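You operate a simulated robot arm through the tools that you are given. There is no shell and no other tool. Be economical: measure what you need, move in short steps, check, and stop when the job is done.

You run a simulated two-armed robot. Do the job below in one go: nothing can be reset, and whatever is moved stays where it is left.

Task
Clamp the green ink in the ink stand, rock the pale layer away.
Fine: grey latch to FREE for rocking and to HOLD again; leave the other bottles.

The check looks at the end state, three seconds after you hand in, the way a careful person would. Anything else that was tipped, shoved, dropped, spilled or broken makes it a failure.

Robot
Two 7-joint arms with two-finger parallel grippers on one trunk, on a base that drives. Base frame: it is fixed to the floor where the robot stands at the start and does not move with it; the origin is under the middle of the robot, x ahead of it, y to its left, z up. Readings come in mm, degrees, newtons and seconds.
The left shoulder is at the start at [60, 143, 991], the right one opposite. With the tool pointing down near the work surface each hand reaches from about 300 to 740 mm from the robot's upright axis, wherever it stands, measured 20 degrees to its own side. Places, roughly: grey latch of the ink stand [500, 0, 800]; jaw of the ink stand [500, -200, 900]; steel rocker of the ink stand [500, -200, 800]; yellow pad of the ink stand [500, -400, 900]. Payload 1.57 kg a hand.
Tool frame (each hand has its own): the origin (TCP) lies between the finger pads and is the grasp point; the fingertips stand 30 mm ahead of it; z points along the fingers, y is the line along which they close. Largest opening 110 mm; finger width 24, thickness 12; the body of the gripper, 48 by 112 mm, starts 78 mm behind the TCP.
Orientation is told as [roll, pitch, yaw] about the base's x, y, z axes, in that order, counted from this pose: with the fingers straight down and closing along the base's y, the tool's x points along the base's -x, its y along +y and its z along -z.

Tools
- The arms move only by the tool send_rows. It takes "left_increments", "right_increments" or both (then of equal length, played together; a hand with none holds still); each is a list of rows, each a list of 3 entries, a list of its own where there are three numbers: the turn, a rotation vector about the tool's x, y, z in degrees, then the shift along the tool's x, y, z in mm, then the gripper command, from -1 (fully open) to 1 (shut), values between in proportion. In form: [[[rx, ry, rz], [x, y, z], jaw], ...]. A call has 1 to 10 rows; each row is the pose to reach, as a shift and turn from the pose commanded when the call began, along the tool's axes at that moment. A row lasts 0.2 s, in which the tool goes at most 50 mm and 8.6 degrees; a call with a longer step from one row to the next is refused whole, and so is a gripper value outside its range. A pose out of reach is approached as far as the arm can. The call stops where the force on the tool passes 70 N (or 10 N more than at its start, if that is more) or the arm is blocked; 0.2 s more then pass. Each finger travels about 45 mm/s and halts on what it meets, pressing with about 29 N; the grip force reading is that of the motor and also rises with nothing between the fingers. The clock runs only during rows and for 0.2 s after the last one: add rows that repeat a pose to give the fingers time. It gives the time, the measured TCP pose, the force on the tool (base axes), the opening and the grip force at its end, in the units of the frame above (readings bear some noise), with the torque about the TCP (base axes, N m) and any sound that the robot's microphone picked up.
- Cameras (640 x 400 px; columns grow to the right, rows downward): "scene" is now at [48.2, -10.5, 1600.4]; the picture's right is [-0.12, -0.99, 0.00], its down [-0.75, 0.09, -0.65] and it looks along [0.65, -0.08, -0.76] (base axes); focal length 281 px, centre (320, 200). "left" rides on the left gripper at [70, -16, -141] in its tool frame; the picture's right is [0.23, 0.97, 0.00], its down [-0.86, 0.20, -0.48] and it looks along [-0.47, 0.11, 0.88] (tool axes); focal length 222 px, centre (320, 200). "right" rides on the right gripper at [70, 16, -141] in its tool frame; the picture's right is [-0.23, 0.97, 0.00], its down [-0.86, -0.20, -0.48] and it looks along [-0.47, -0.11, 0.88] (tool axes); focal length 222 px, centre (320, 200). There is no depth. A picture from a camera that has moved, and an enlarged one, comes with that camera's place and axes in the base frame and with its lens.
- camera(camera): a new picture of that camera. It takes no simulated time.
- lift_body(by): slides the trunk up (or, below 0, down) by that many mm; the arms and the scene camera ride with it, the base frame stays. It gives what a move gives, with no picture.
- drive_base(legs): drives the robot by 1 to 6 legs, each [ahead, left, turn to the left] in mm, mm and degrees, along the robot's own axes; the way and the turn of a leg run together, so that a leg with both is an arc; at most 1500 mm and 180 degrees a leg. The arms and the cameras ride along, it lands a little off, and it stops where it bumps. It gives what a move gives.
- pan_tilt(pan, tilt): turns the head with the scene camera to pan (to the left, within 86 degrees either way) and tilt (down, from -29 to 69), counted from straight ahead of the robot. It gives what a move gives.
- enlarge(camera, box): a new picture of the part [left, top, right, bottom] of that camera's present view, enlarged. It takes no simulated time.
- hand_in(): hands the job in; it is judged then, once.

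Work in short steps. Places have to be worked out from the pictures, the camera data and where the tool is seen: move nearer, look again, correct. Check each grasp and each placing, and mend what went wrong. You have 120 turns and 100 pictures in all, those below and enlarged ones among them. Open the grippers and draw the arms clear of the work before you hand the job in, unless the task says otherwise; then end with one line.

The tools are called after "Call:" by a JSON object that holds its "api" and its "payload". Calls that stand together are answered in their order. send_rows: Moves the arms, as the interface text tells. Its arguments: {"type":"object","properties":{"left_increments":{"type":"array","items":{"type":"array"}},"right_increments":{"type":"array","items":{"type":"array"}}},"required":[]} The other tools are called the same way: lift_body (by) slides the trunk up or down; drive_base (legs) drives the base; pan_tilt (pan, tilt) turns the head that bears the scene camera; camera (camera) takes a picture; enlarge (camera, box) takes an enlarged picture of a part of a camera's view; hand_in () hands the job in.

At the start:

```text
t: 0.0
left_ee_pos: [418.2, 195.3, 1159.8]
left_tcp_rot: [0.0, 0.0, 0.0]
left_ft_force: [-0.2, -1.2, 0.5]
left_moment: [-0.04, 0.01, 0.04]
left_gripper_width: 110.0
left_grip_force: 0.1
right_ee_pos: [440.0, -138.2, 1137.9]
right_tcp_rot: [0.1, 0.0, 0.0]
right_ft_force: [0.7, 0.1, -0.2]
right_moment: [0.03, 0.02, -0.06]
right_gripper_width: 110.0
right_grip_force: 0.1
trunk travel left (down, up): [-590.0, 0.0]
robot x, y, heading: [-2.2, 1.5, -0.0]
head pan, tilt: [-6.8, 49.2]
```

scene: 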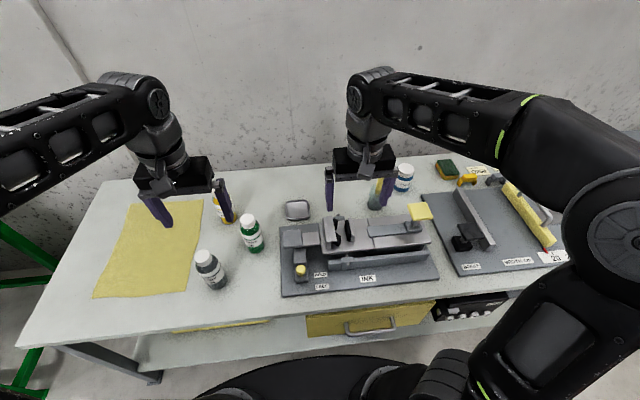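
right: 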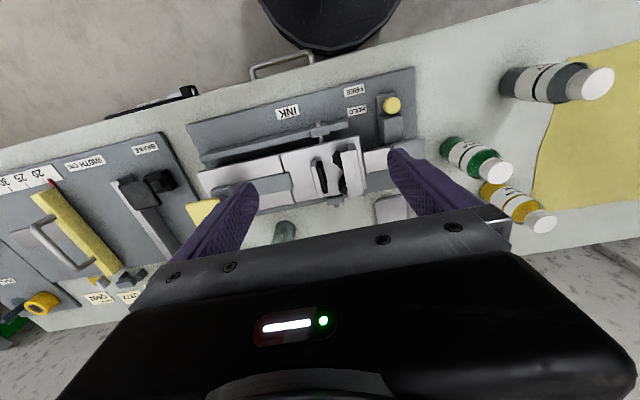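
left: 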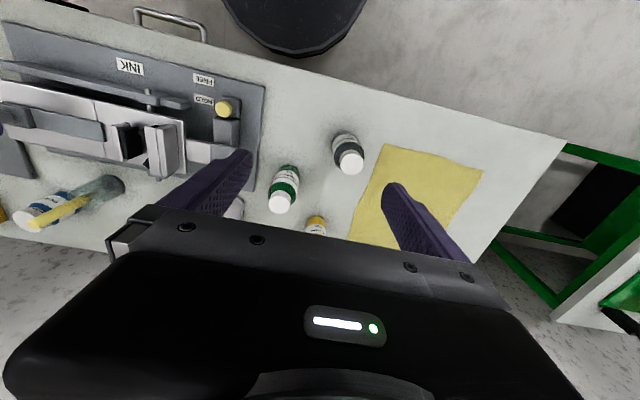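

The ink stand is in the middle, with the green bottle to its left. I'll enlarge the view to understand the mechanism.

Call:
{"api": "enlarge", "payload": {"camera": "scene", "box": [270, 180, 450, 300]}}

Call:
{"api": "enlarge", "payload": {"camera": "right", "box": [180, 60, 460, 240]}}

Call:
{"api": "enlarge", "payload": {"camera": "scene", "box": [180, 180, 330, 300]}}

```text
3.33 times, centred on (360, 240) of scene
camera zoom: at [48.2, -10.5, 1600.4], right [-0.12, -0.99, 0.0], down [-0.75, 0.09, -0.65], along [0.65, -0.08, -0.76], focal length 937 px, centre (187, 67)
```

zoom: 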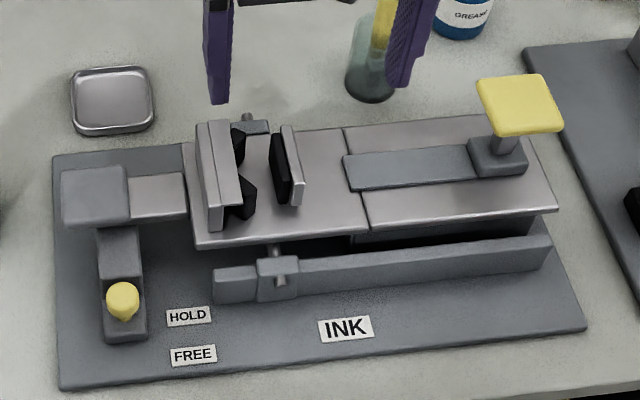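

```text
2.22 times, centred on (320, 150) of right
camera zoom: at [370.9, -122.1, 1280.1], right [0.23, 0.97, 0.0], down [0.86, -0.2, 0.48], along [0.47, -0.11, -0.88], focal length 494 px, centre (320, 311)
```

zoom: 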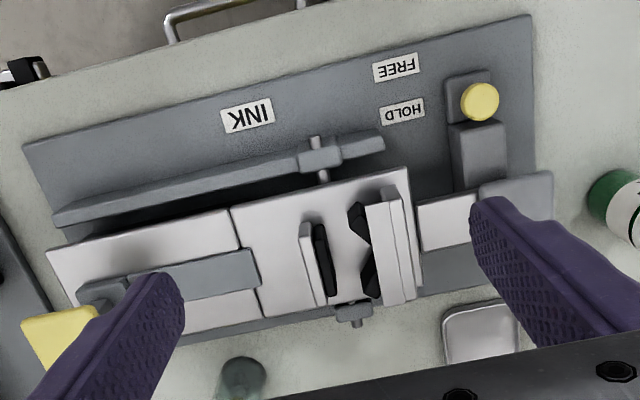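

```text
3.33 times, centred on (255, 240) of scene
camera zoom: at [48.2, -10.5, 1600.4], right [-0.12, -0.99, 0.0], down [-0.75, 0.09, -0.65], along [0.65, -0.08, -0.76], focal length 937 px, centre (537, 67)
```

zoom: 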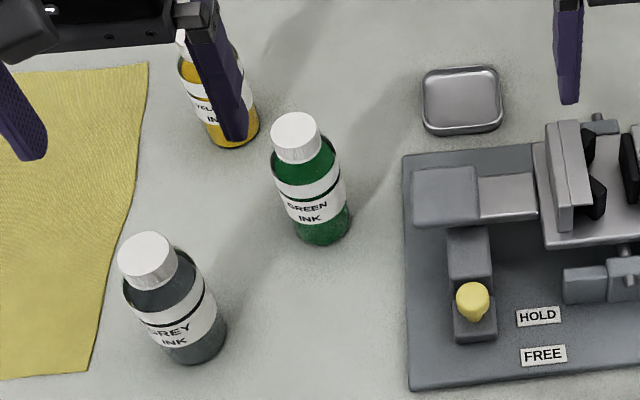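

I'll zoom tighter on the rocker/jaw, latch and pad to understand which pieces slide, and on the bottle for the layer.

Call:
{"api": "enlarge", "payload": {"camera": "scene", "box": [320, 195, 440, 270]}}

Call:
{"api": "enlarge", "payload": {"camera": "scene", "box": [230, 205, 340, 300]}}

Call:
{"api": "enlarge", "payload": {"camera": "left", "box": [0, 20, 400, 240]}}

```text
5.33 times, centred on (380, 232) of scene
camera zoom: at [48.2, -10.5, 1600.4], right [-0.12, -0.99, 0.0], down [-0.75, 0.09, -0.65], along [0.65, -0.08, -0.76], focal length 1500 px, centre (0, 27)
```

zoom: 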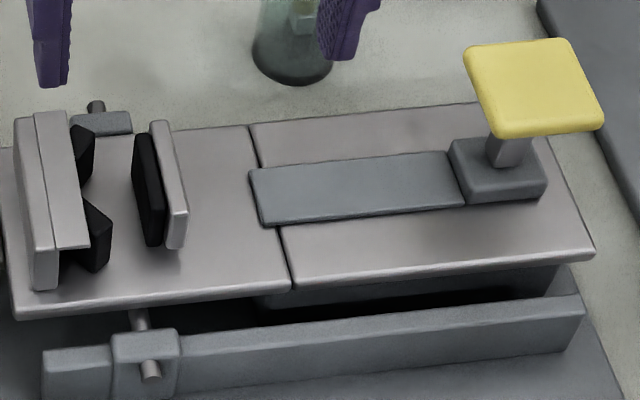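

```text
4.21 times, centred on (285, 252) of scene
camera zoom: at [48.2, -10.5, 1600.4], right [-0.12, -0.99, 0.0], down [-0.75, 0.09, -0.65], along [0.65, -0.08, -0.76], focal length 1184 px, centre (467, -21)
```

zoom: 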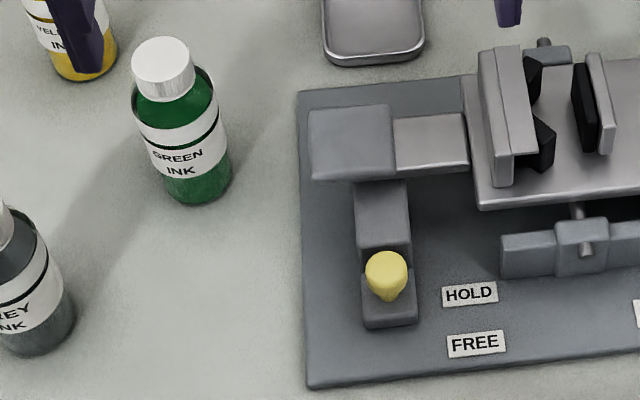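

```text
1.60 times, centred on (200, 130) of left
camera zoom: at [349.6, 179.4, 1300.6], right [-0.23, 0.97, 0.0], down [0.86, 0.2, 0.48], along [0.47, 0.11, -0.88], focal length 355 px, centre (512, 312)
```

zoom: 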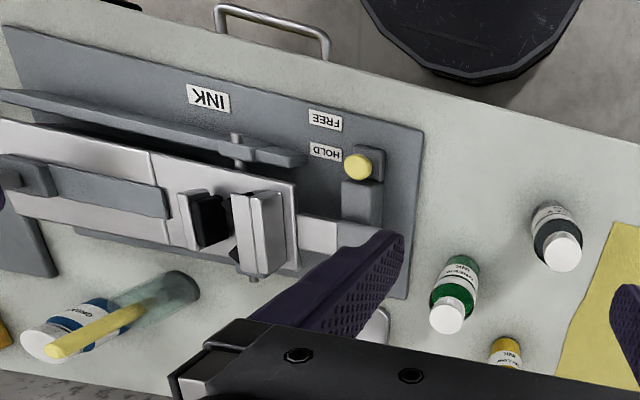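

The rocker pivots near y≈-145 with V jaw on its left and sliding jaw on the right. I judge the green bottle at about (578,142), top at 926. I'll bring the left hand over it, yawed so the fingers close along x, and raise nothing else.

Call:
{"api": "send_rows", "payload": {"left_increments": [[[0, 0, 8.5], [-16, -5, 6], -1], [[0, 0, 17], [-32, -11, 12], -1], [[0, 0, 25.5], [-48, -16, 18], -1], [[0, 0, 34], [-64, -21, 24], -1], [[0, 0, 42.5], [-80, -27, 30], -1], [[0, 0, 51], [-96, -32, 36], -1], [[0, 0, 59.5], [-112, -37, 42], -1], [[0, 0, 68], [-128, -42, 48], -1], [[0, 0, 76.5], [-144, -48, 54], -1], [[0, 0, 85], [-160, -53, 60], -1]]}}

```text
t: 2.2
left_ee_pos: [578.0, 141.7, 1098.8]
left_tcp_rot: [-0.1, -0.1, -85.2]
left_ft_force: [0.3, -0.4, 0.2]
left_moment: [-0.01, 0.0, 0.04]
left_gripper_width: 109.8
left_grip_force: 0.1
right_ee_pos: [439.5, -138.6, 1136.9]
right_tcp_rot: [0.1, 0.0, 0.0]
right_ft_force: [0.1, 1.4, 0.4]
right_moment: [-0.02, -0.02, 0.03]
right_gripper_width: 110.1
right_grip_force: 0.1
trunk travel left (down, up): [-590.0, 0.0]
robot x, y, heading: [-0.3, -2.2, 0.2]
head pan, tilt: [-6.8, 49.2]
```

Arrived. Finish the last 5° of yaw and look through the cameras.

Call:
{"api": "send_rows", "payload": {"left_increments": [[[0, 0, 5], [0, 0, 0], -1]]}}

Call:
{"api": "camera", "payload": {"camera": "left"}}

Call:
{"api": "camera", "payload": {"camera": "scene"}}

Call:
{"api": "camera", "payload": {"camera": "right"}}

```text
t: 2.6
left_ee_pos: [580.1, 140.4, 1099.0]
left_tcp_rot: [0.1, 0.0, -90.1]
left_ft_force: [-0.8, 0.4, -0.5]
left_moment: [0.0, 0.02, 0.0]
left_gripper_width: 110.0
left_grip_force: 0.0
right_ee_pos: [440.1, -138.0, 1137.7]
right_tcp_rot: [0.1, 0.1, 0.1]
right_ft_force: [0.4, 0.5, -0.3]
right_moment: [-0.01, 0.02, 0.0]
right_gripper_width: 110.0
right_grip_force: 0.0
trunk travel left (down, up): [-590.0, 0.0]
robot x, y, heading: [-0.7, -2.8, 0.0]
head pan, tilt: [-6.8, 49.2]
```

```text
90 pictures are left
camera left: at [564.1, 212.1, 1239.9], right [0.97, 0.23, 0.0], down [0.2, -0.86, 0.48], along [0.11, -0.47, -0.88], focal length 222 px, centre (320, 200)
```

left: 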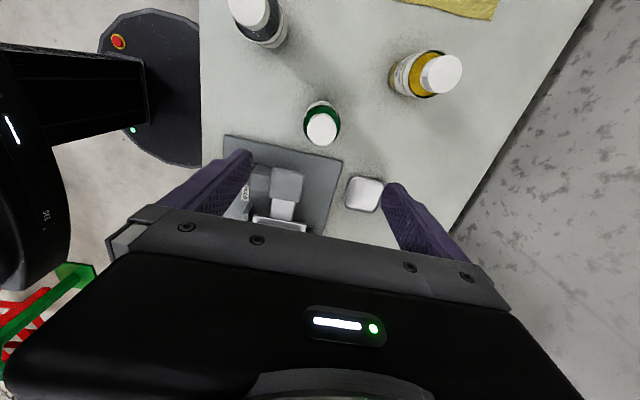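

```text
89 pictures are left
camera scene: at [48.6, -10.5, 1600.3], right [-0.12, -0.99, 0.0], down [-0.75, 0.09, -0.65], along [0.65, -0.08, -0.76], focal length 281 px, centre (320, 200)
```

scene: 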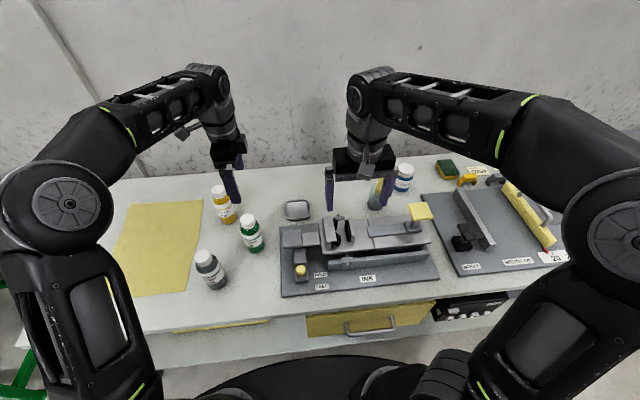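

```text
88 pictures are left
camera right: at [371.2, -122.2, 1279.9], right [0.23, 0.97, 0.0], down [0.86, -0.2, 0.48], along [0.47, -0.11, -0.88], focal length 222 px, centre (320, 200)
```

right: 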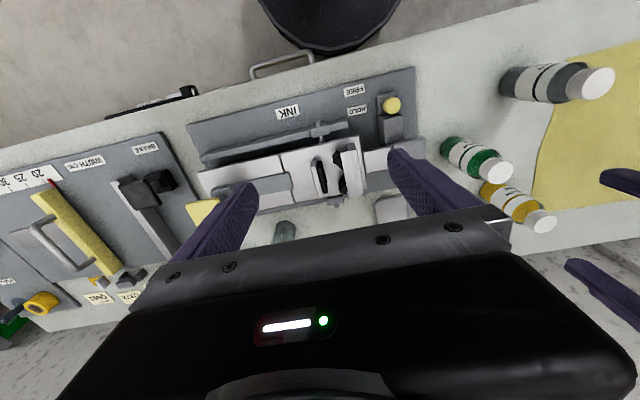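

The scene and left estimates disagree by ~13 mm in y; I zoom on the bottle in both cameras to pin it down.

Call:
{"api": "enlarge", "payload": {"camera": "left", "box": [270, 80, 370, 160]}}

Call:
{"api": "enlarge", "payload": {"camera": "scene", "box": [220, 200, 280, 260]}}

Call:
{"api": "enlarge", "payload": {"camera": "right", "box": [430, 120, 530, 190]}}

```text
5.00 times, centred on (320, 120) of left
camera zoom: at [564.1, 212.1, 1239.9], right [0.97, 0.23, 0.0], down [0.2, -0.86, 0.48], along [0.11, -0.47, -0.88], focal length 1111 px, centre (320, 600)
```

zoom: 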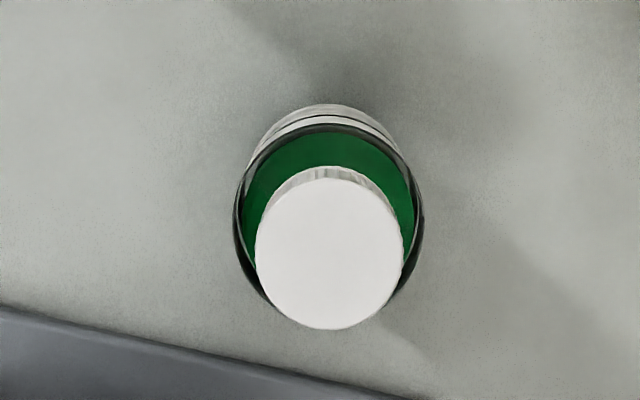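

```text
6.67 times, centred on (250, 230) of scene
camera zoom: at [48.6, -10.5, 1600.3], right [-0.12, -0.99, 0.0], down [-0.75, 0.09, -0.65], along [0.65, -0.08, -0.76], focal length 1874 px, centre (787, 0)
```

zoom: 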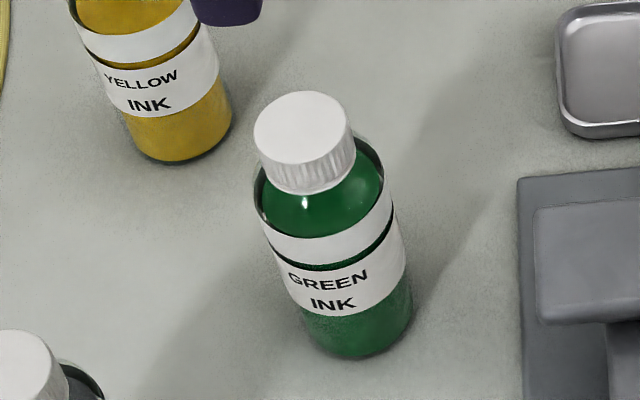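

```text
5.71 times, centred on (480, 155) of right
camera zoom: at [371.2, -122.2, 1279.9], right [0.23, 0.97, 0.0], down [0.86, -0.2, 0.48], along [0.47, -0.11, -0.88], focal length 1269 px, centre (-594, 457)
```

zoom: 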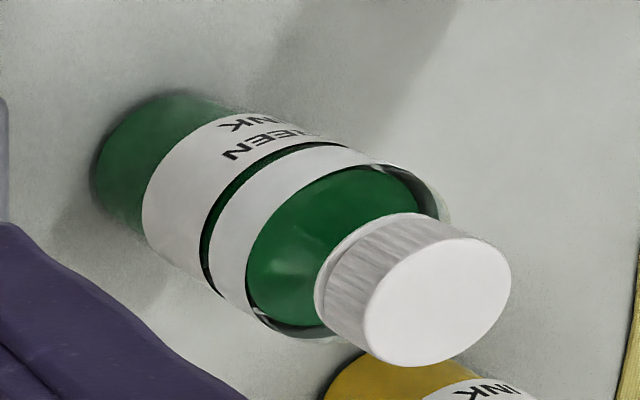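

Combining three views: bottle axis ≈(582,147), top ≈919, body Ø≈58. Descend to z≈985 first and look.

Call:
{"api": "send_rows", "payload": {"left_increments": [[[0, 0, 0], [4, 1, 38], -1], [[0, 0, 0], [7, 2, 76], -1], [[0, 0, 0], [7, 2, 114], -1]]}}

Call:
{"api": "camera", "payload": {"camera": "left"}}

Call:
{"api": "enlarge", "payload": {"camera": "scene", "box": [180, 160, 300, 260]}}

```text
t: 3.4
left_ee_pos: [579.1, 147.2, 983.0]
left_tcp_rot: [0.0, 0.0, -90.0]
left_ft_force: [0.6, 0.0, -0.8]
left_moment: [0.0, 0.01, 0.01]
left_gripper_width: 110.1
left_grip_force: 0.1
right_ee_pos: [441.0, -138.5, 1137.9]
right_tcp_rot: [0.1, 0.1, 0.0]
right_ft_force: [0.0, 0.3, -0.2]
right_moment: [0.04, 0.0, 0.03]
right_gripper_width: 110.0
right_grip_force: 0.0
trunk travel left (down, up): [-590.0, 0.0]
robot x, y, heading: [-0.7, -1.3, -0.0]
head pan, tilt: [-6.8, 49.2]
```

```text
84 pictures are left
camera left: at [564.2, 218.6, 1123.4], right [0.97, 0.23, 0.0], down [0.2, -0.85, 0.48], along [0.11, -0.47, -0.88], focal length 222 px, centre (320, 200)
```

left: 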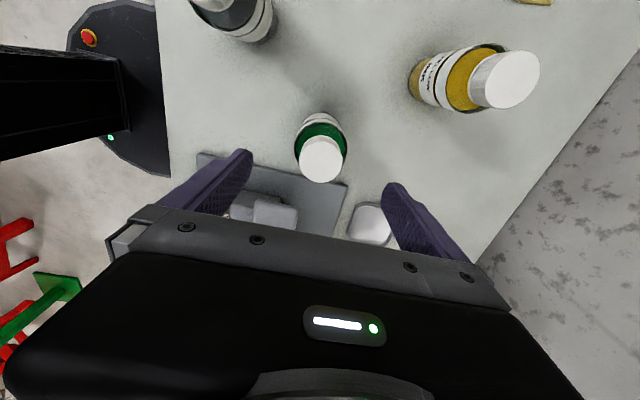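

```text
4.00 times, centred on (240, 210) of scene
camera zoom: at [49.1, -10.3, 1600.4], right [-0.12, -0.99, 0.0], down [-0.75, 0.09, -0.65], along [0.65, -0.08, -0.76], focal length 1125 px, centre (640, 160)
```

zoom: 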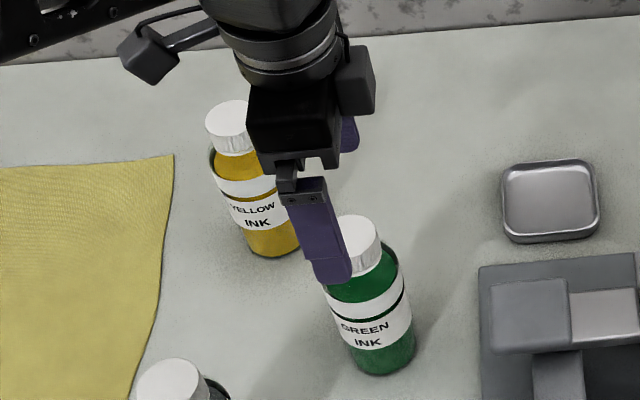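

Left view puts the axis at (582,~150). Descend to z≈872 straddling the body.

Call:
{"api": "send_rows", "payload": {"left_increments": [[[0, 0, 0], [2, 2, 30], -1], [[0, 0, 0], [2, 2, 60], -1], [[0, 0, 0], [2, 2, 90], -1], [[0, 0, 0], [2, 2, 110], -1]]}}

Call:
{"api": "camera", "payload": {"camera": "left"}}

Call:
{"api": "enlarge", "payload": {"camera": "scene", "box": [200, 180, 300, 260]}}

Call:
{"api": "enlarge", "payload": {"camera": "right", "box": [430, 110, 560, 200]}}

```text
t: 4.4
left_ee_pos: [580.7, 149.4, 875.4]
left_tcp_rot: [0.0, 0.0, -90.0]
left_ft_force: [0.5, 0.1, 0.0]
left_moment: [-0.03, 0.01, 0.02]
left_gripper_width: 109.7
left_grip_force: 0.1
right_ee_pos: [440.4, -137.2, 1138.0]
right_tcp_rot: [0.1, 0.2, 0.0]
right_ft_force: [0.5, -0.3, 0.9]
right_moment: [0.02, 0.01, -0.02]
right_gripper_width: 110.2
right_grip_force: 0.1
trunk travel left (down, up): [-590.0, 0.0]
robot x, y, heading: [1.4, -0.8, -0.1]
head pan, tilt: [-6.8, 49.2]
```

```text
82 pictures are left
camera left: at [565.5, 220.8, 1016.1], right [0.97, 0.23, 0.0], down [0.2, -0.86, 0.48], along [0.11, -0.47, -0.88], focal length 222 px, centre (320, 200)
```

left: 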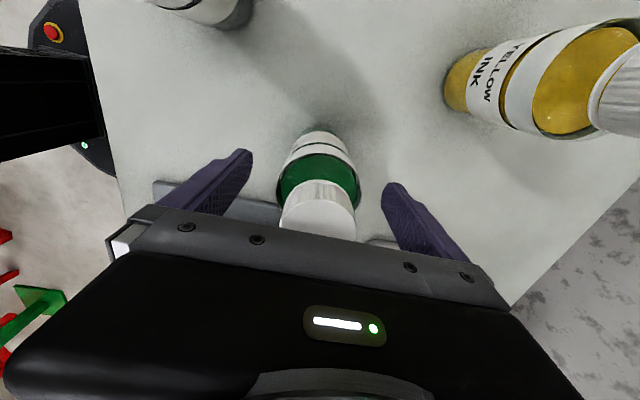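

```text
5.00 times, centred on (250, 220) of scene
camera zoom: at [48.3, -10.4, 1600.4], right [-0.12, -0.99, 0.0], down [-0.75, 0.09, -0.65], along [0.65, -0.08, -0.76], focal length 1406 px, centre (670, 100)
```

zoom: 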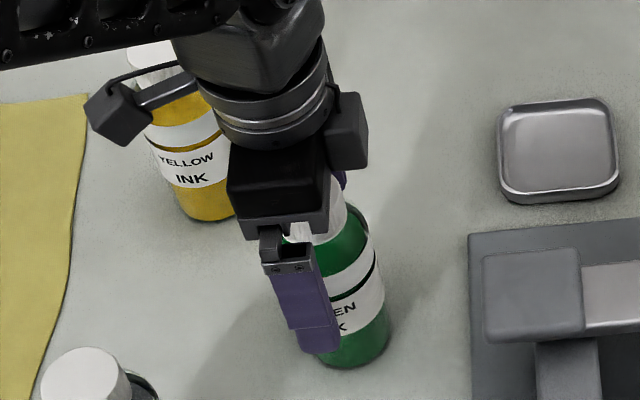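

```text
4.44 times, centred on (495, 155) of right
camera zoom: at [371.0, -122.0, 1280.1], right [0.23, 0.97, 0.0], down [0.86, -0.2, 0.48], along [0.47, -0.11, -0.88], focal length 987 px, centre (-458, 400)
```

zoom: 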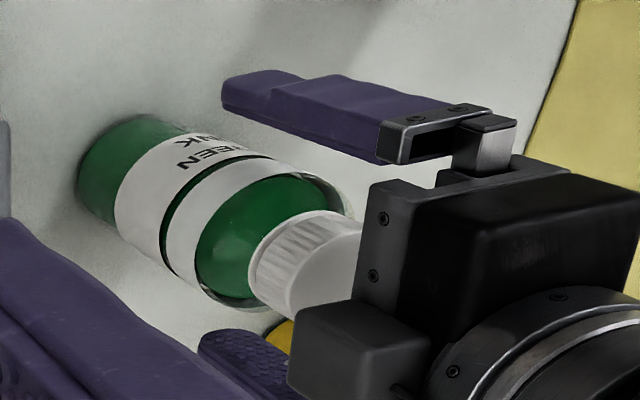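

Alignment is consistent (y≈148). Close the fingers gently, giving time.

Call:
{"api": "send_rows", "payload": {"left_increments": [[[0, 0, 0], [0, 0, 2], 0], [[0, 0, 0], [0, 0, 3], 0.5], [[0, 0, 0], [0, 0, 3], 1], [[0, 0, 0], [0, 0, 3], 1], [[0, 0, 0], [0, 0, 3], 1], [[0, 0, 0], [0, 0, 3], 1], [[0, 0, 0], [0, 0, 3], 1]]}}

Call:
{"api": "camera", "payload": {"camera": "left"}}

```text
t: 6.0
left_ee_pos: [582.3, 149.9, 872.2]
left_tcp_rot: [0.0, -0.1, -90.0]
left_ft_force: [0.2, -0.5, -0.3]
left_moment: [0.04, 0.03, 0.01]
left_gripper_width: 59.3
left_grip_force: 29.2
right_ee_pos: [440.8, -137.9, 1138.1]
right_tcp_rot: [0.2, 0.2, 0.0]
right_ft_force: [0.3, -0.4, -0.3]
right_moment: [0.01, 0.02, 0.0]
right_gripper_width: 109.7
right_grip_force: 0.1
trunk travel left (down, up): [-590.0, 0.0]
robot x, y, heading: [2.0, 2.8, -0.1]
head pan, tilt: [-6.8, 49.2]
```

```text
79 pictures are left
camera left: at [566.4, 221.1, 1013.3], right [0.97, 0.23, 0.0], down [0.2, -0.86, 0.48], along [0.11, -0.47, -0.88], focal length 222 px, centre (320, 200)
```

left: 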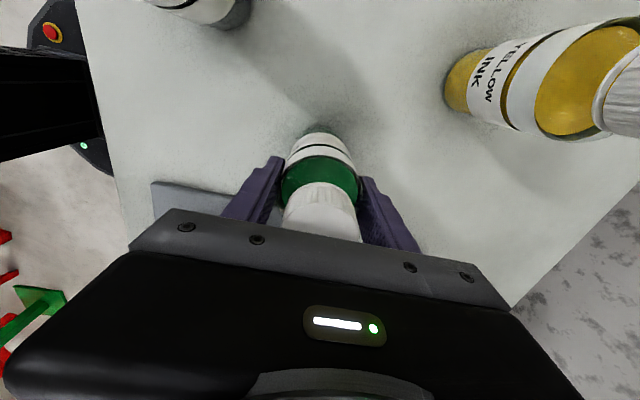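

Grip solid at 59 mm. Lift the bottle 150 mm while moving the right hand 200 mm to the right out of the way.

Call:
{"api": "send_rows", "payload": {"left_increments": [[[0, 0, 0], [0, 0, -20], 1], [[0, 0, 0], [0, 0, -50], 1], [[0, 0, 0], [0, 0, -85], 1], [[0, 0, 0], [0, 0, -120], 1], [[0, 0, 0], [0, 0, -155], 1]], "right_increments": [[[0, 0, 0], [0, -40, 0], -1], [[0, 0, 0], [0, -80, 0], -1], [[0, 0, 0], [0, -120, 0], -1], [[0, 0, 0], [0, -160, 0], -1], [[0, 0, 0], [0, -200, 0], -1]]}}

Call:
{"api": "camera", "payload": {"camera": "scene"}}

Call:
{"api": "camera", "payload": {"camera": "right"}}

```text
t: 7.2
left_ee_pos: [582.1, 148.8, 1027.0]
left_tcp_rot: [0.0, 0.0, -89.9]
left_ft_force: [0.4, -0.2, -3.1]
left_moment: [0.02, 0.03, -0.02]
left_gripper_width: 59.3
left_grip_force: 29.5
right_ee_pos: [441.4, -338.7, 1139.2]
right_tcp_rot: [0.1, 0.1, 0.1]
right_ft_force: [-0.5, 0.0, 0.0]
right_moment: [0.0, 0.03, 0.0]
right_gripper_width: 109.9
right_grip_force: 0.0
trunk travel left (down, up): [-590.0, 0.0]
robot x, y, heading: [-1.6, -0.4, -0.0]
head pan, tilt: [-6.8, 49.2]
```

```text
78 pictures are left
camera scene: at [47.8, -11.3, 1600.3], right [-0.12, -0.99, 0.0], down [-0.75, 0.09, -0.65], along [0.65, -0.08, -0.76], focal length 281 px, centre (320, 200)
```

scene: 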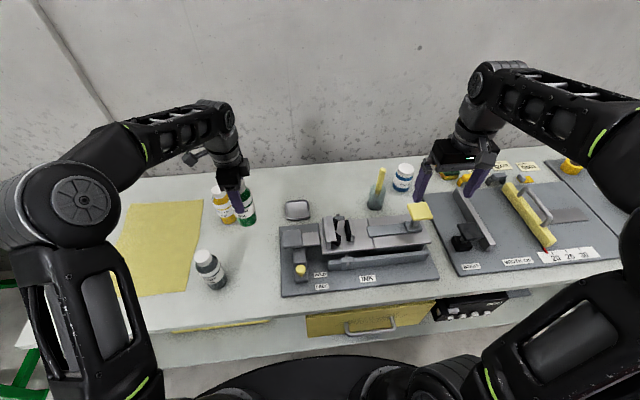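

```text
77 pictures are left
camera right: at [371.2, -323.3, 1281.4], right [0.23, 0.97, 0.0], down [0.86, -0.2, 0.48], along [0.47, -0.11, -0.88], focal length 222 px, centre (320, 200)
```

right: 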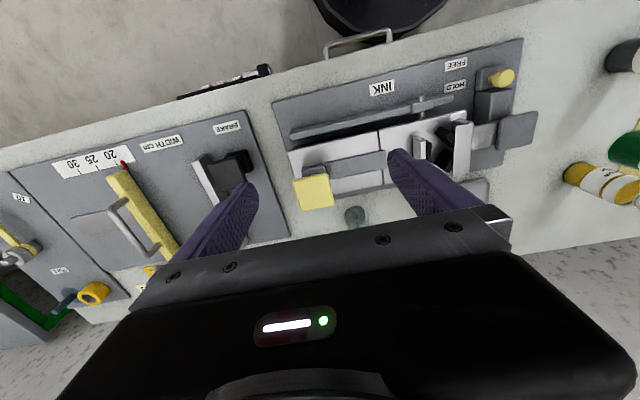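

Now zoom on the jaws from both cameras to fix the clamp location before carrying the bottle.

Call:
{"api": "enlarge", "payload": {"camera": "scene", "box": [310, 205, 370, 255]}}

Call:
{"api": "enlarge", "payload": {"camera": "right", "box": [370, 90, 490, 190]}}

Call:
{"api": "enlarge", "payload": {"camera": "right", "box": [270, 100, 420, 220]}}

```text
8.00 times, centred on (340, 230) of scene
camera zoom: at [47.8, -11.3, 1600.3], right [-0.12, -0.99, 0.0], down [-0.75, 0.09, -0.65], along [0.65, -0.08, -0.76], focal length 2249 px, centre (160, -40)
```

zoom: 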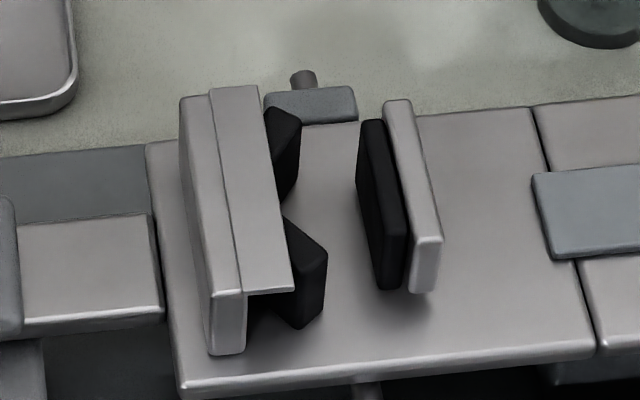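

```text
4.00 times, centred on (430, 140) of right
camera zoom: at [371.2, -323.3, 1281.4], right [0.23, 0.97, 0.0], down [0.86, -0.2, 0.48], along [0.47, -0.11, -0.88], focal length 888 px, centre (-120, 440)
```

zoom: 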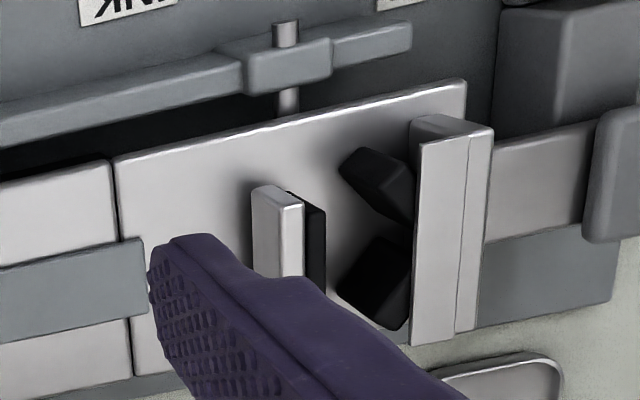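

```text
3.33 times, centred on (345, 160) of right
camera zoom: at [371.2, -323.3, 1281.4], right [0.23, 0.97, 0.0], down [0.86, -0.2, 0.48], along [0.47, -0.11, -0.88], focal length 740 px, centre (237, 333)
```

zoom: 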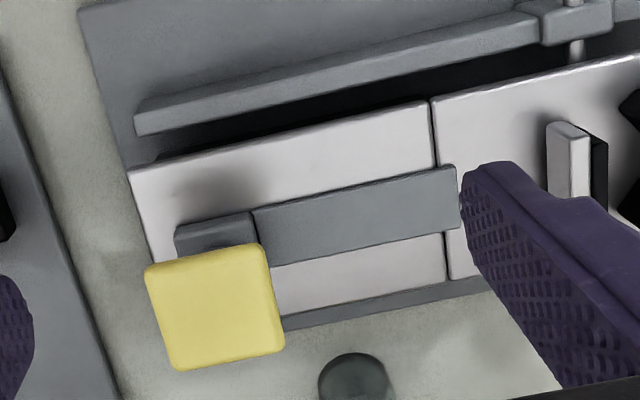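

The jaw faces leave only ~22 mm past the V tips, so the clamp must be opened, most likely via the yellow pad (≈(538,-375,933)) — a spring clamp. I move the right hand, closed, above the pad.

Call:
{"api": "send_rows", "payload": {"right_increments": [[[0, 0, 0], [-24, -9, 28], 0], [[0, 0, 0], [-48, -18, 56], 1], [[0, 0, 0], [-72, -27, 84], 1], [[0, 0, 0], [-97, -36, 112], 1], [[0, 0, 0], [-97, -36, 136], 1], [[0, 0, 0], [-97, -36, 136], 1], [[0, 0, 0], [-97, -36, 136], 1]]}}

Call:
{"api": "enlarge", "payload": {"camera": "scene", "box": [300, 170, 460, 280]}}

Call:
{"api": "camera", "payload": {"camera": "right"}}

```text
t: 8.8
left_ee_pos: [581.5, 150.3, 1024.8]
left_tcp_rot: [-0.1, 0.0, -89.9]
left_ft_force: [1.1, 0.2, -5.1]
left_moment: [0.03, -0.03, 0.01]
left_gripper_width: 59.5
left_grip_force: 29.2
right_ee_pos: [536.8, -371.1, 999.4]
right_tcp_rot: [0.1, 0.0, 0.1]
right_ft_force: [0.2, 0.1, 0.3]
right_moment: [0.01, -0.01, 0.01]
right_gripper_width: 0.0
right_grip_force: 16.9
trunk travel left (down, up): [-590.0, 0.0]
robot x, y, heading: [0.0, -1.0, -0.3]
head pan, tilt: [-6.8, 49.2]
```

```text
3.64 times, centred on (380, 225) of scene
camera zoom: at [48.7, -10.4, 1600.3], right [-0.12, -0.99, 0.0], down [-0.75, 0.09, -0.65], along [0.65, -0.08, -0.76], focal length 1022 px, centre (102, 109)
```

zoom: 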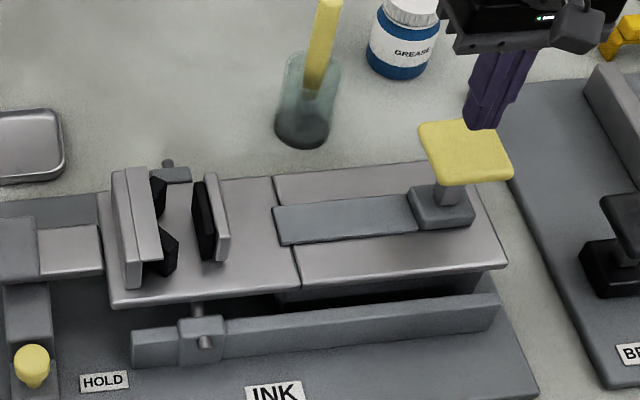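

```text
72 pictures are left
camera right: at [467.3, -355.3, 1142.5], right [0.23, 0.97, 0.0], down [0.86, -0.2, 0.48], along [0.47, -0.11, -0.88], focal length 222 px, centre (320, 200)
```

right: 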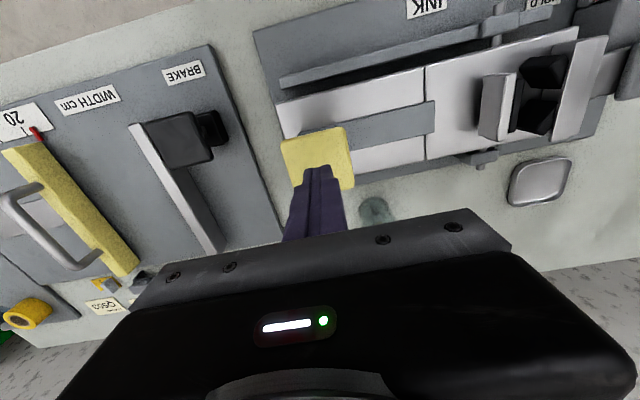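

The closed fingers hang over the pad. Press down gradually to see what moves.

Call:
{"api": "send_rows", "payload": {"right_increments": [[[0, 0, 0], [0, 0, 20], 1], [[0, 0, 0], [0, 0, 30], 1], [[0, 0, 0], [0, 0, 38], 1], [[0, 0, 0], [0, 0, 44], 1], [[0, 0, 0], [0, 0, 50], 1]]}}

Call:
{"api": "enlarge", "payload": {"camera": "scene", "box": [300, 170, 460, 280]}}

```text
t: 10.0
left_ee_pos: [581.9, 150.9, 1026.2]
left_tcp_rot: [0.0, -0.1, -90.0]
left_ft_force: [-0.5, -0.2, -3.6]
left_moment: [-0.02, 0.01, 0.0]
left_gripper_width: 59.3
left_grip_force: 29.4
right_ee_pos: [537.0, -373.8, 951.0]
right_tcp_rot: [0.0, 0.0, -0.1]
right_ft_force: [-2.3, 0.3, 7.0]
right_moment: [-0.01, 0.09, -0.02]
right_gripper_width: 0.0
right_grip_force: 21.3
trunk travel left (down, up): [-590.0, 0.0]
robot x, y, heading: [-0.1, -1.5, -0.1]
head pan, tilt: [-6.8, 49.2]
```

```text
3.64 times, centred on (380, 225) of scene
camera zoom: at [47.7, -10.0, 1600.4], right [-0.12, -0.99, 0.0], down [-0.75, 0.09, -0.65], along [0.65, -0.08, -0.76], focal length 1022 px, centre (102, 109)
```

zoom: 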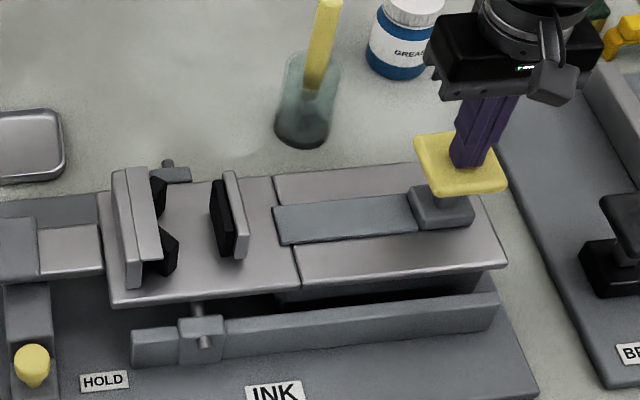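

Theory confirmed: pressing the pad opens the moving jaw. Press further to its stop.

Call:
{"api": "send_rows", "payload": {"right_increments": [[[0, 0, 0], [0, 0, 5], 1], [[0, 0, 0], [0, 0, 10], 1], [[0, 0, 0], [0, 0, 15], 1]]}}

Call:
{"api": "enlarge", "payload": {"camera": "scene", "box": [300, 170, 460, 280]}}

```text
t: 10.8
left_ee_pos: [581.3, 149.8, 1025.6]
left_tcp_rot: [0.0, 0.0, -90.0]
left_ft_force: [-0.2, -0.4, -4.5]
left_moment: [-0.04, -0.02, -0.02]
left_gripper_width: 59.4
left_grip_force: 28.6
right_ee_pos: [536.8, -373.2, 935.5]
right_tcp_rot: [-0.1, 0.0, 0.0]
right_ft_force: [-0.4, -1.5, 9.2]
right_moment: [-0.01, 0.02, 0.1]
right_gripper_width: 0.0
right_grip_force: 21.3
trunk travel left (down, up): [-590.0, 0.0]
robot x, y, heading: [1.4, -1.5, 0.0]
head pan, tilt: [-6.8, 49.2]
```

```text
3.64 times, centred on (380, 225) of scene
camera zoom: at [47.8, -10.0, 1600.4], right [-0.12, -0.99, 0.0], down [-0.75, 0.09, -0.65], along [0.65, -0.08, -0.76], focal length 1022 px, centre (102, 109)
```

zoom: 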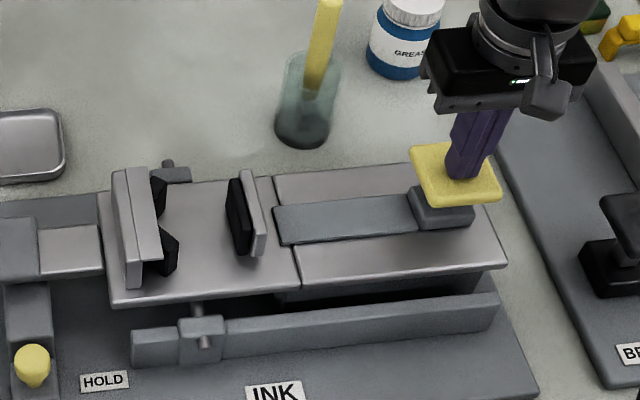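

Open by ~33 mm. Press a bit more for clearance.

Call:
{"api": "send_rows", "payload": {"right_increments": [[[0, 0, 0], [0, 0, 4], 1], [[0, 0, 0], [0, 0, 8], 1], [[0, 0, 0], [0, 0, 10], 1]]}}

Call:
{"api": "enlarge", "payload": {"camera": "scene", "box": [310, 205, 370, 255]}}

Call:
{"api": "camera", "payload": {"camera": "right"}}

```text
t: 11.6
left_ee_pos: [581.8, 149.9, 1026.4]
left_tcp_rot: [0.0, 0.0, -89.9]
left_ft_force: [-0.4, 0.2, -3.9]
left_moment: [0.02, 0.0, -0.02]
left_gripper_width: 59.4
left_grip_force: 29.0
right_ee_pos: [535.7, -374.2, 926.6]
right_tcp_rot: [0.0, 0.0, 0.0]
right_ft_force: [2.4, -4.1, 11.9]
right_moment: [-0.19, -0.01, 0.09]
right_gripper_width: 0.0
right_grip_force: 21.1
trunk travel left (down, up): [-590.0, 0.0]
robot x, y, heading: [2.7, -2.2, -0.0]
head pan, tilt: [-6.8, 49.2]
```

```text
8.00 times, centred on (340, 230) of scene
camera zoom: at [48.0, -10.4, 1600.4], right [-0.12, -0.99, 0.0], down [-0.75, 0.09, -0.65], along [0.65, -0.08, -0.76], focal length 2249 px, centre (160, -40)
```

zoom: 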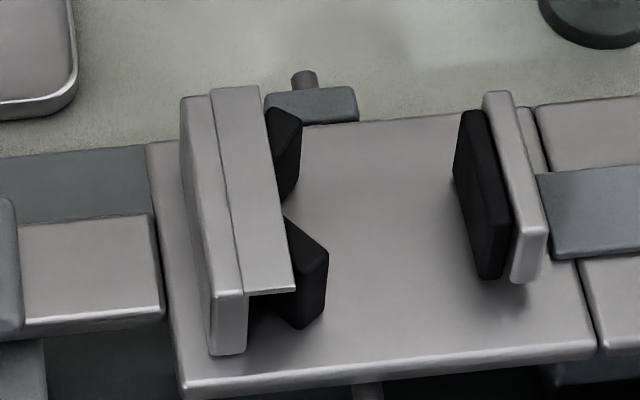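

```text
68 pictures are left
camera right: at [466.8, -357.3, 1068.9], right [0.23, 0.97, 0.0], down [0.85, -0.2, 0.48], along [0.47, -0.11, -0.88], focal length 222 px, centre (320, 200)
```

right: 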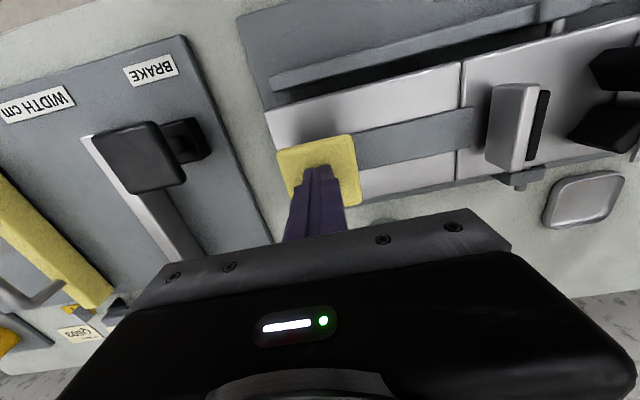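

Flat pad is now at y≈-192; seat center ≈(541,-148..-154). Hold the pad with the right hand, raise the bottle a little and carry it over the jaw gap at height.

Call:
{"api": "send_rows", "payload": {"left_increments": [[[0, 0, 0], [0, 0, -25], 1], [[0, 0, 0], [-25, -5, -30], 1], [[0, 0, 0], [-60, -10, -30], 1], [[0, 0, 0], [-95, -15, -30], 1], [[0, 0, 0], [-130, -20, -30], 1], [[0, 0, 0], [-165, -25, -30], 1], [[0, 0, 0], [-200, -30, -30], 1], [[0, 0, 0], [-235, -35, -30], 1], [[0, 0, 0], [-270, -40, -30], 1], [[0, 0, 0], [-304, -41, -30], 1]]}}

Call:
{"api": "camera", "payload": {"camera": "scene"}}

Call:
{"api": "camera", "payload": {"camera": "left"}}

Call:
{"api": "camera", "payload": {"camera": "right"}}

```text
t: 13.8
left_ee_pos: [541.4, -144.2, 1058.6]
left_tcp_rot: [0.0, -0.1, -90.0]
left_ft_force: [-0.4, -0.1, -3.8]
left_moment: [0.0, 0.02, -0.02]
left_gripper_width: 59.8
left_grip_force: 28.9
left hand out of reach, approached as far as the arm can: row 10
right_ee_pos: [535.2, -373.0, 927.0]
right_tcp_rot: [-0.1, 0.1, 0.0]
right_ft_force: [0.7, -7.0, 11.6]
right_moment: [-0.19, -0.13, 0.02]
right_gripper_width: 0.0
right_grip_force: 20.9
trunk travel left (down, up): [-590.0, 0.0]
robot x, y, heading: [-3.0, -1.1, 0.2]
head pan, tilt: [-6.8, 49.2]
```

```text
67 pictures are left
camera scene: at [47.9, -9.6, 1600.4], right [-0.12, -0.99, 0.0], down [-0.75, 0.09, -0.65], along [0.65, -0.08, -0.76], focal length 281 px, centre (320, 200)
```

scene: 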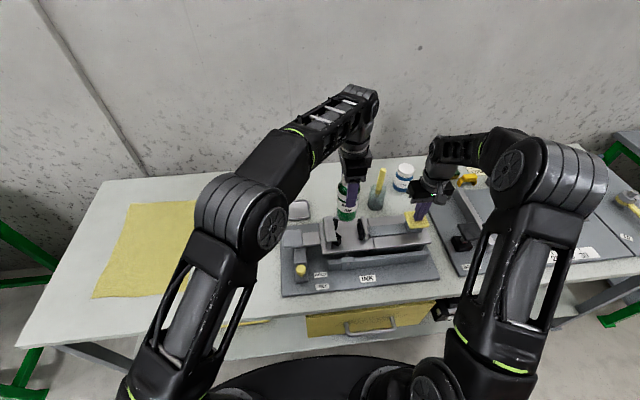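

```text
66 pictures are left
camera left: at [526.1, -72.4, 1199.1], right [0.97, 0.23, 0.0], down [0.2, -0.85, 0.48], along [0.11, -0.47, -0.88], focal length 222 px, centre (320, 200)
```

left: 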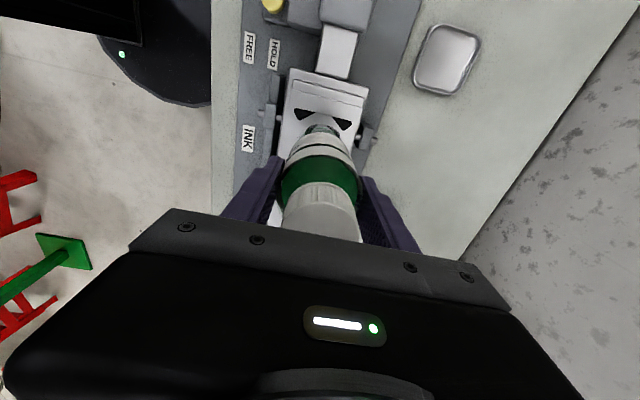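

```text
65 pictures are left
camera right: at [466.7, -356.4, 1068.9], right [0.23, 0.97, 0.0], down [0.86, -0.2, 0.48], along [0.47, -0.11, -0.88], focal length 222 px, centre (320, 200)
```

right: 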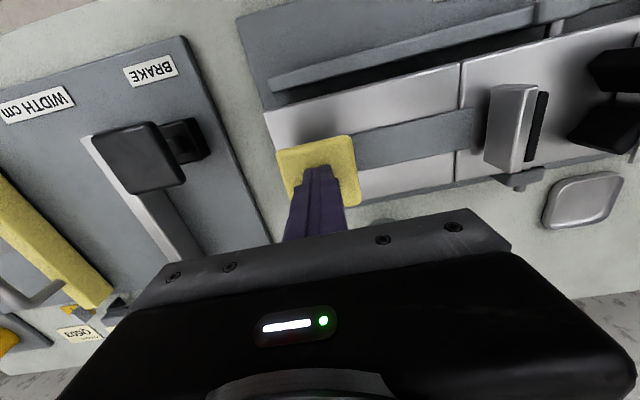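

Left reach ran out at y≈-144 at this height; lower gives more reach. Go down 30 mm (bottle base ≈915, still above the jaws) and see.

Call:
{"api": "send_rows", "payload": {"left_increments": [[[0, 0, 0], [0, 0, 15], 1], [[0, 0, 0], [0, 0, 30], 1]]}}

Call:
{"api": "enlarge", "payload": {"camera": "scene", "box": [310, 175, 400, 255]}}

Call:
{"api": "enlarge", "payload": {"camera": "left", "box": [250, 40, 410, 220]}}

```text
t: 14.4
left_ee_pos: [540.5, -143.5, 1026.9]
left_tcp_rot: [0.1, 0.1, -90.0]
left_ft_force: [0.5, 0.0, -3.8]
left_moment: [0.02, 0.0, -0.03]
left_gripper_width: 59.2
left_grip_force: 28.7
right_ee_pos: [536.2, -372.7, 927.4]
right_tcp_rot: [0.2, 0.0, 0.0]
right_ft_force: [1.4, -1.5, 11.5]
right_moment: [-0.07, -0.04, -0.06]
right_gripper_width: 0.0
right_grip_force: 21.6
trunk travel left (down, up): [-590.0, 0.0]
robot x, y, heading: [-3.3, -0.7, -0.0]
head pan, tilt: [-6.8, 49.2]
```

```text
5.00 times, centred on (355, 215) of scene
camera zoom: at [47.8, -10.4, 1600.4], right [-0.12, -0.99, 0.0], down [-0.75, 0.09, -0.65], along [0.65, -0.08, -0.76], focal length 1406 px, centre (145, 125)
```

zoom: 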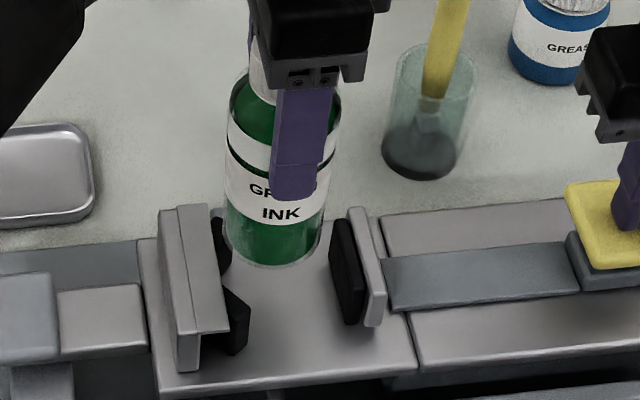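

```text
2.22 times, centred on (330, 130) of left
camera zoom: at [524.9, -72.4, 1168.5], right [0.97, 0.23, 0.0], down [0.2, -0.86, 0.48], along [0.11, -0.47, -0.88], focal length 494 px, centre (298, 356)
```

zoom: 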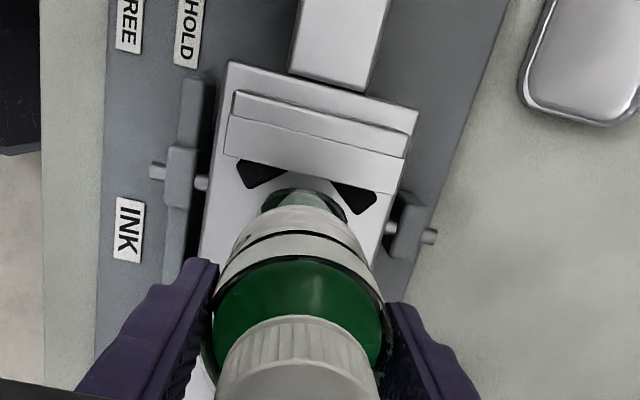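

Bottle aligned in x with the V; a pale layer is visible at its bottom. Shift a further 7 mm toward -y.

Call:
{"api": "send_rows", "payload": {"left_increments": [[[0, 0, 0], [-7, 1, 0], 1]]}}

```text
t: 14.8
left_ee_pos: [540.8, -149.7, 1027.8]
left_tcp_rot: [0.0, -0.1, -90.0]
left_ft_force: [0.4, 0.8, -4.6]
left_moment: [0.0, -0.01, 0.0]
left_gripper_width: 59.6
left_grip_force: 29.0
right_ee_pos: [534.2, -372.5, 926.4]
right_tcp_rot: [0.1, -0.1, 0.0]
right_ft_force: [1.3, -2.4, 11.6]
right_moment: [-0.06, -0.03, -0.06]
right_gripper_width: 0.4
right_grip_force: 21.2
trunk travel left (down, up): [-590.0, 0.0]
robot x, y, heading: [2.1, 2.0, 0.1]
head pan, tilt: [-6.8, 49.2]
```

Reached -150. Take 4 mm more and descend to bottle base ≈885 to check clearance to both jaws.

Call:
{"api": "send_rows", "payload": {"left_increments": [[[0, 0, 0], [-4, 1, 10], 1], [[0, 0, 0], [-4, 1, 20], 1], [[0, 0, 0], [-4, 1, 30], 1]]}}

Call:
{"api": "enlarge", "payload": {"camera": "scene", "box": [310, 185, 400, 255]}}

Call:
{"api": "enlarge", "payload": {"camera": "left", "box": [250, 40, 410, 220]}}

```text
t: 15.6
left_ee_pos: [541.4, -152.5, 999.9]
left_tcp_rot: [0.0, 0.0, -90.0]
left_ft_force: [-0.1, 1.0, -4.6]
left_moment: [0.04, -0.02, 0.02]
left_gripper_width: 59.4
left_grip_force: 28.7
right_ee_pos: [535.5, -372.1, 927.3]
right_tcp_rot: [0.0, 0.0, 0.1]
right_ft_force: [0.8, -1.1, 11.7]
right_moment: [-0.01, -0.02, 0.02]
right_gripper_width: 0.2
right_grip_force: 21.1
trunk travel left (down, up): [-590.0, 0.0]
robot x, y, heading: [2.1, 1.2, 0.1]
head pan, tilt: [-6.8, 49.2]
```

```text
5.71 times, centred on (355, 220) of scene
camera zoom: at [47.8, -10.1, 1600.4], right [-0.12, -0.99, 0.0], down [-0.75, 0.09, -0.65], along [0.65, -0.08, -0.76], focal length 1607 px, centre (120, 86)
```

zoom: 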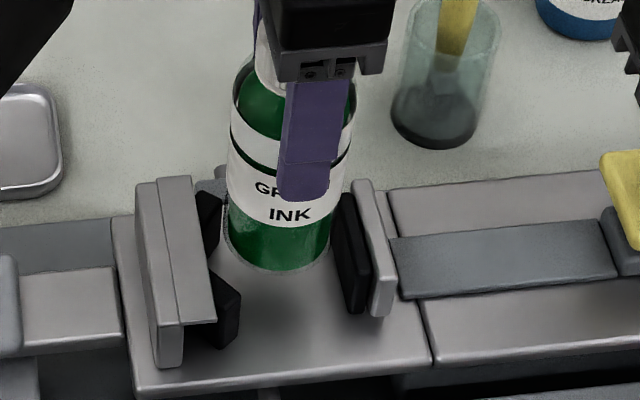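

```text
2.22 times, centred on (330, 130) of left
camera zoom: at [527.6, -82.0, 1140.3], right [0.97, 0.23, 0.0], down [0.2, -0.85, 0.48], along [0.11, -0.47, -0.88], focal length 494 px, centre (298, 356)
```

zoom: 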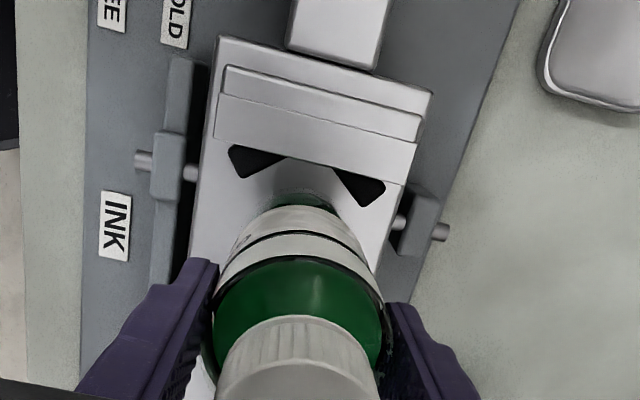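

Clearance of a few mm on each side. Descend 35 mm more (base ≈850), slowly.

Call:
{"api": "send_rows", "payload": {"left_increments": [[[0, 0, 0], [1, 0, 8], 1], [[0, 0, 0], [1, 0, 16], 1], [[0, 0, 0], [1, 0, 24], 1], [[0, 0, 0], [1, 0, 34], 1]]}}

Call:
{"api": "enlarge", "payload": {"camera": "scene", "box": [310, 185, 400, 255]}}

Call:
{"api": "enlarge", "payload": {"camera": "left", "box": [250, 40, 410, 220]}}

```text
t: 16.6
left_ee_pos: [544.5, -150.3, 965.0]
left_tcp_rot: [0.1, -0.1, -90.0]
left_ft_force: [-0.2, -0.8, -4.4]
left_moment: [0.01, 0.03, 0.01]
left_gripper_width: 59.3
left_grip_force: 29.0
right_ee_pos: [536.3, -371.8, 927.7]
right_tcp_rot: [0.0, -0.1, 0.0]
right_ft_force: [-0.2, -0.6, 11.8]
right_moment: [0.01, -0.01, 0.05]
right_gripper_width: 0.0
right_grip_force: 21.3
trunk travel left (down, up): [-590.0, 0.0]
robot x, y, heading: [-0.3, 0.3, -0.0]
head pan, tilt: [-6.8, 49.2]
```

```text
5.71 times, centred on (355, 220) of scene
camera zoom: at [47.8, -10.0, 1600.4], right [-0.12, -0.99, 0.0], down [-0.75, 0.09, -0.65], along [0.65, -0.08, -0.76], focal length 1607 px, centre (120, 86)
```

zoom: 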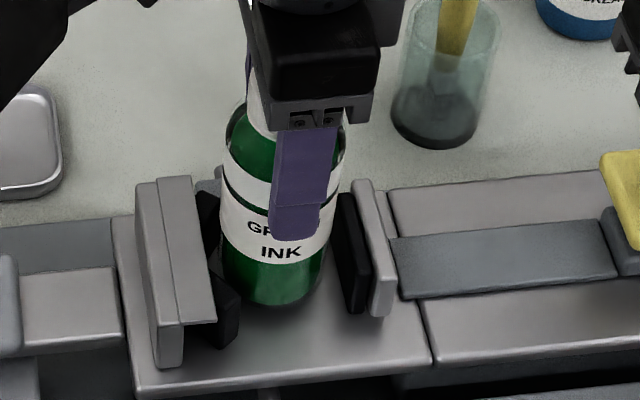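

```text
2.22 times, centred on (330, 130) of left
camera zoom: at [528.6, -80.3, 1106.1], right [0.97, 0.23, 0.0], down [0.2, -0.85, 0.48], along [0.11, -0.47, -0.88], focal length 494 px, centre (298, 356)
```

zoom: 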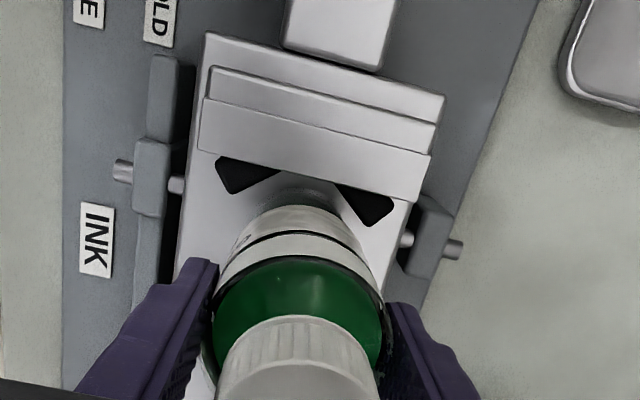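

Going in cleanly. Lower in small steps to feel the deck (expected at TCP z≈948).

Call:
{"api": "send_rows", "payload": {"left_increments": [[[0, 0, 0], [0, -2, 4], 1], [[0, 0, 0], [0, -2, 8], 1], [[0, 0, 0], [0, -2, 12], 1]]}}

```text
t: 17.4
left_ee_pos: [541.6, -150.7, 954.8]
left_tcp_rot: [0.2, -0.3, -90.0]
left_ft_force: [-1.1, 4.0, 14.3]
left_moment: [0.56, 0.4, -0.08]
left_gripper_width: 59.5
left_grip_force: 29.3
right_ee_pos: [535.3, -372.5, 928.1]
right_tcp_rot: [0.0, -0.1, -0.1]
right_ft_force: [3.0, -1.0, 11.3]
right_moment: [-0.02, -0.01, 0.01]
right_gripper_width: 0.0
right_grip_force: 21.4
trunk travel left (down, up): [-590.0, 0.0]
robot x, y, heading: [2.8, 1.3, 0.1]
head pan, tilt: [-6.8, 49.2]
```

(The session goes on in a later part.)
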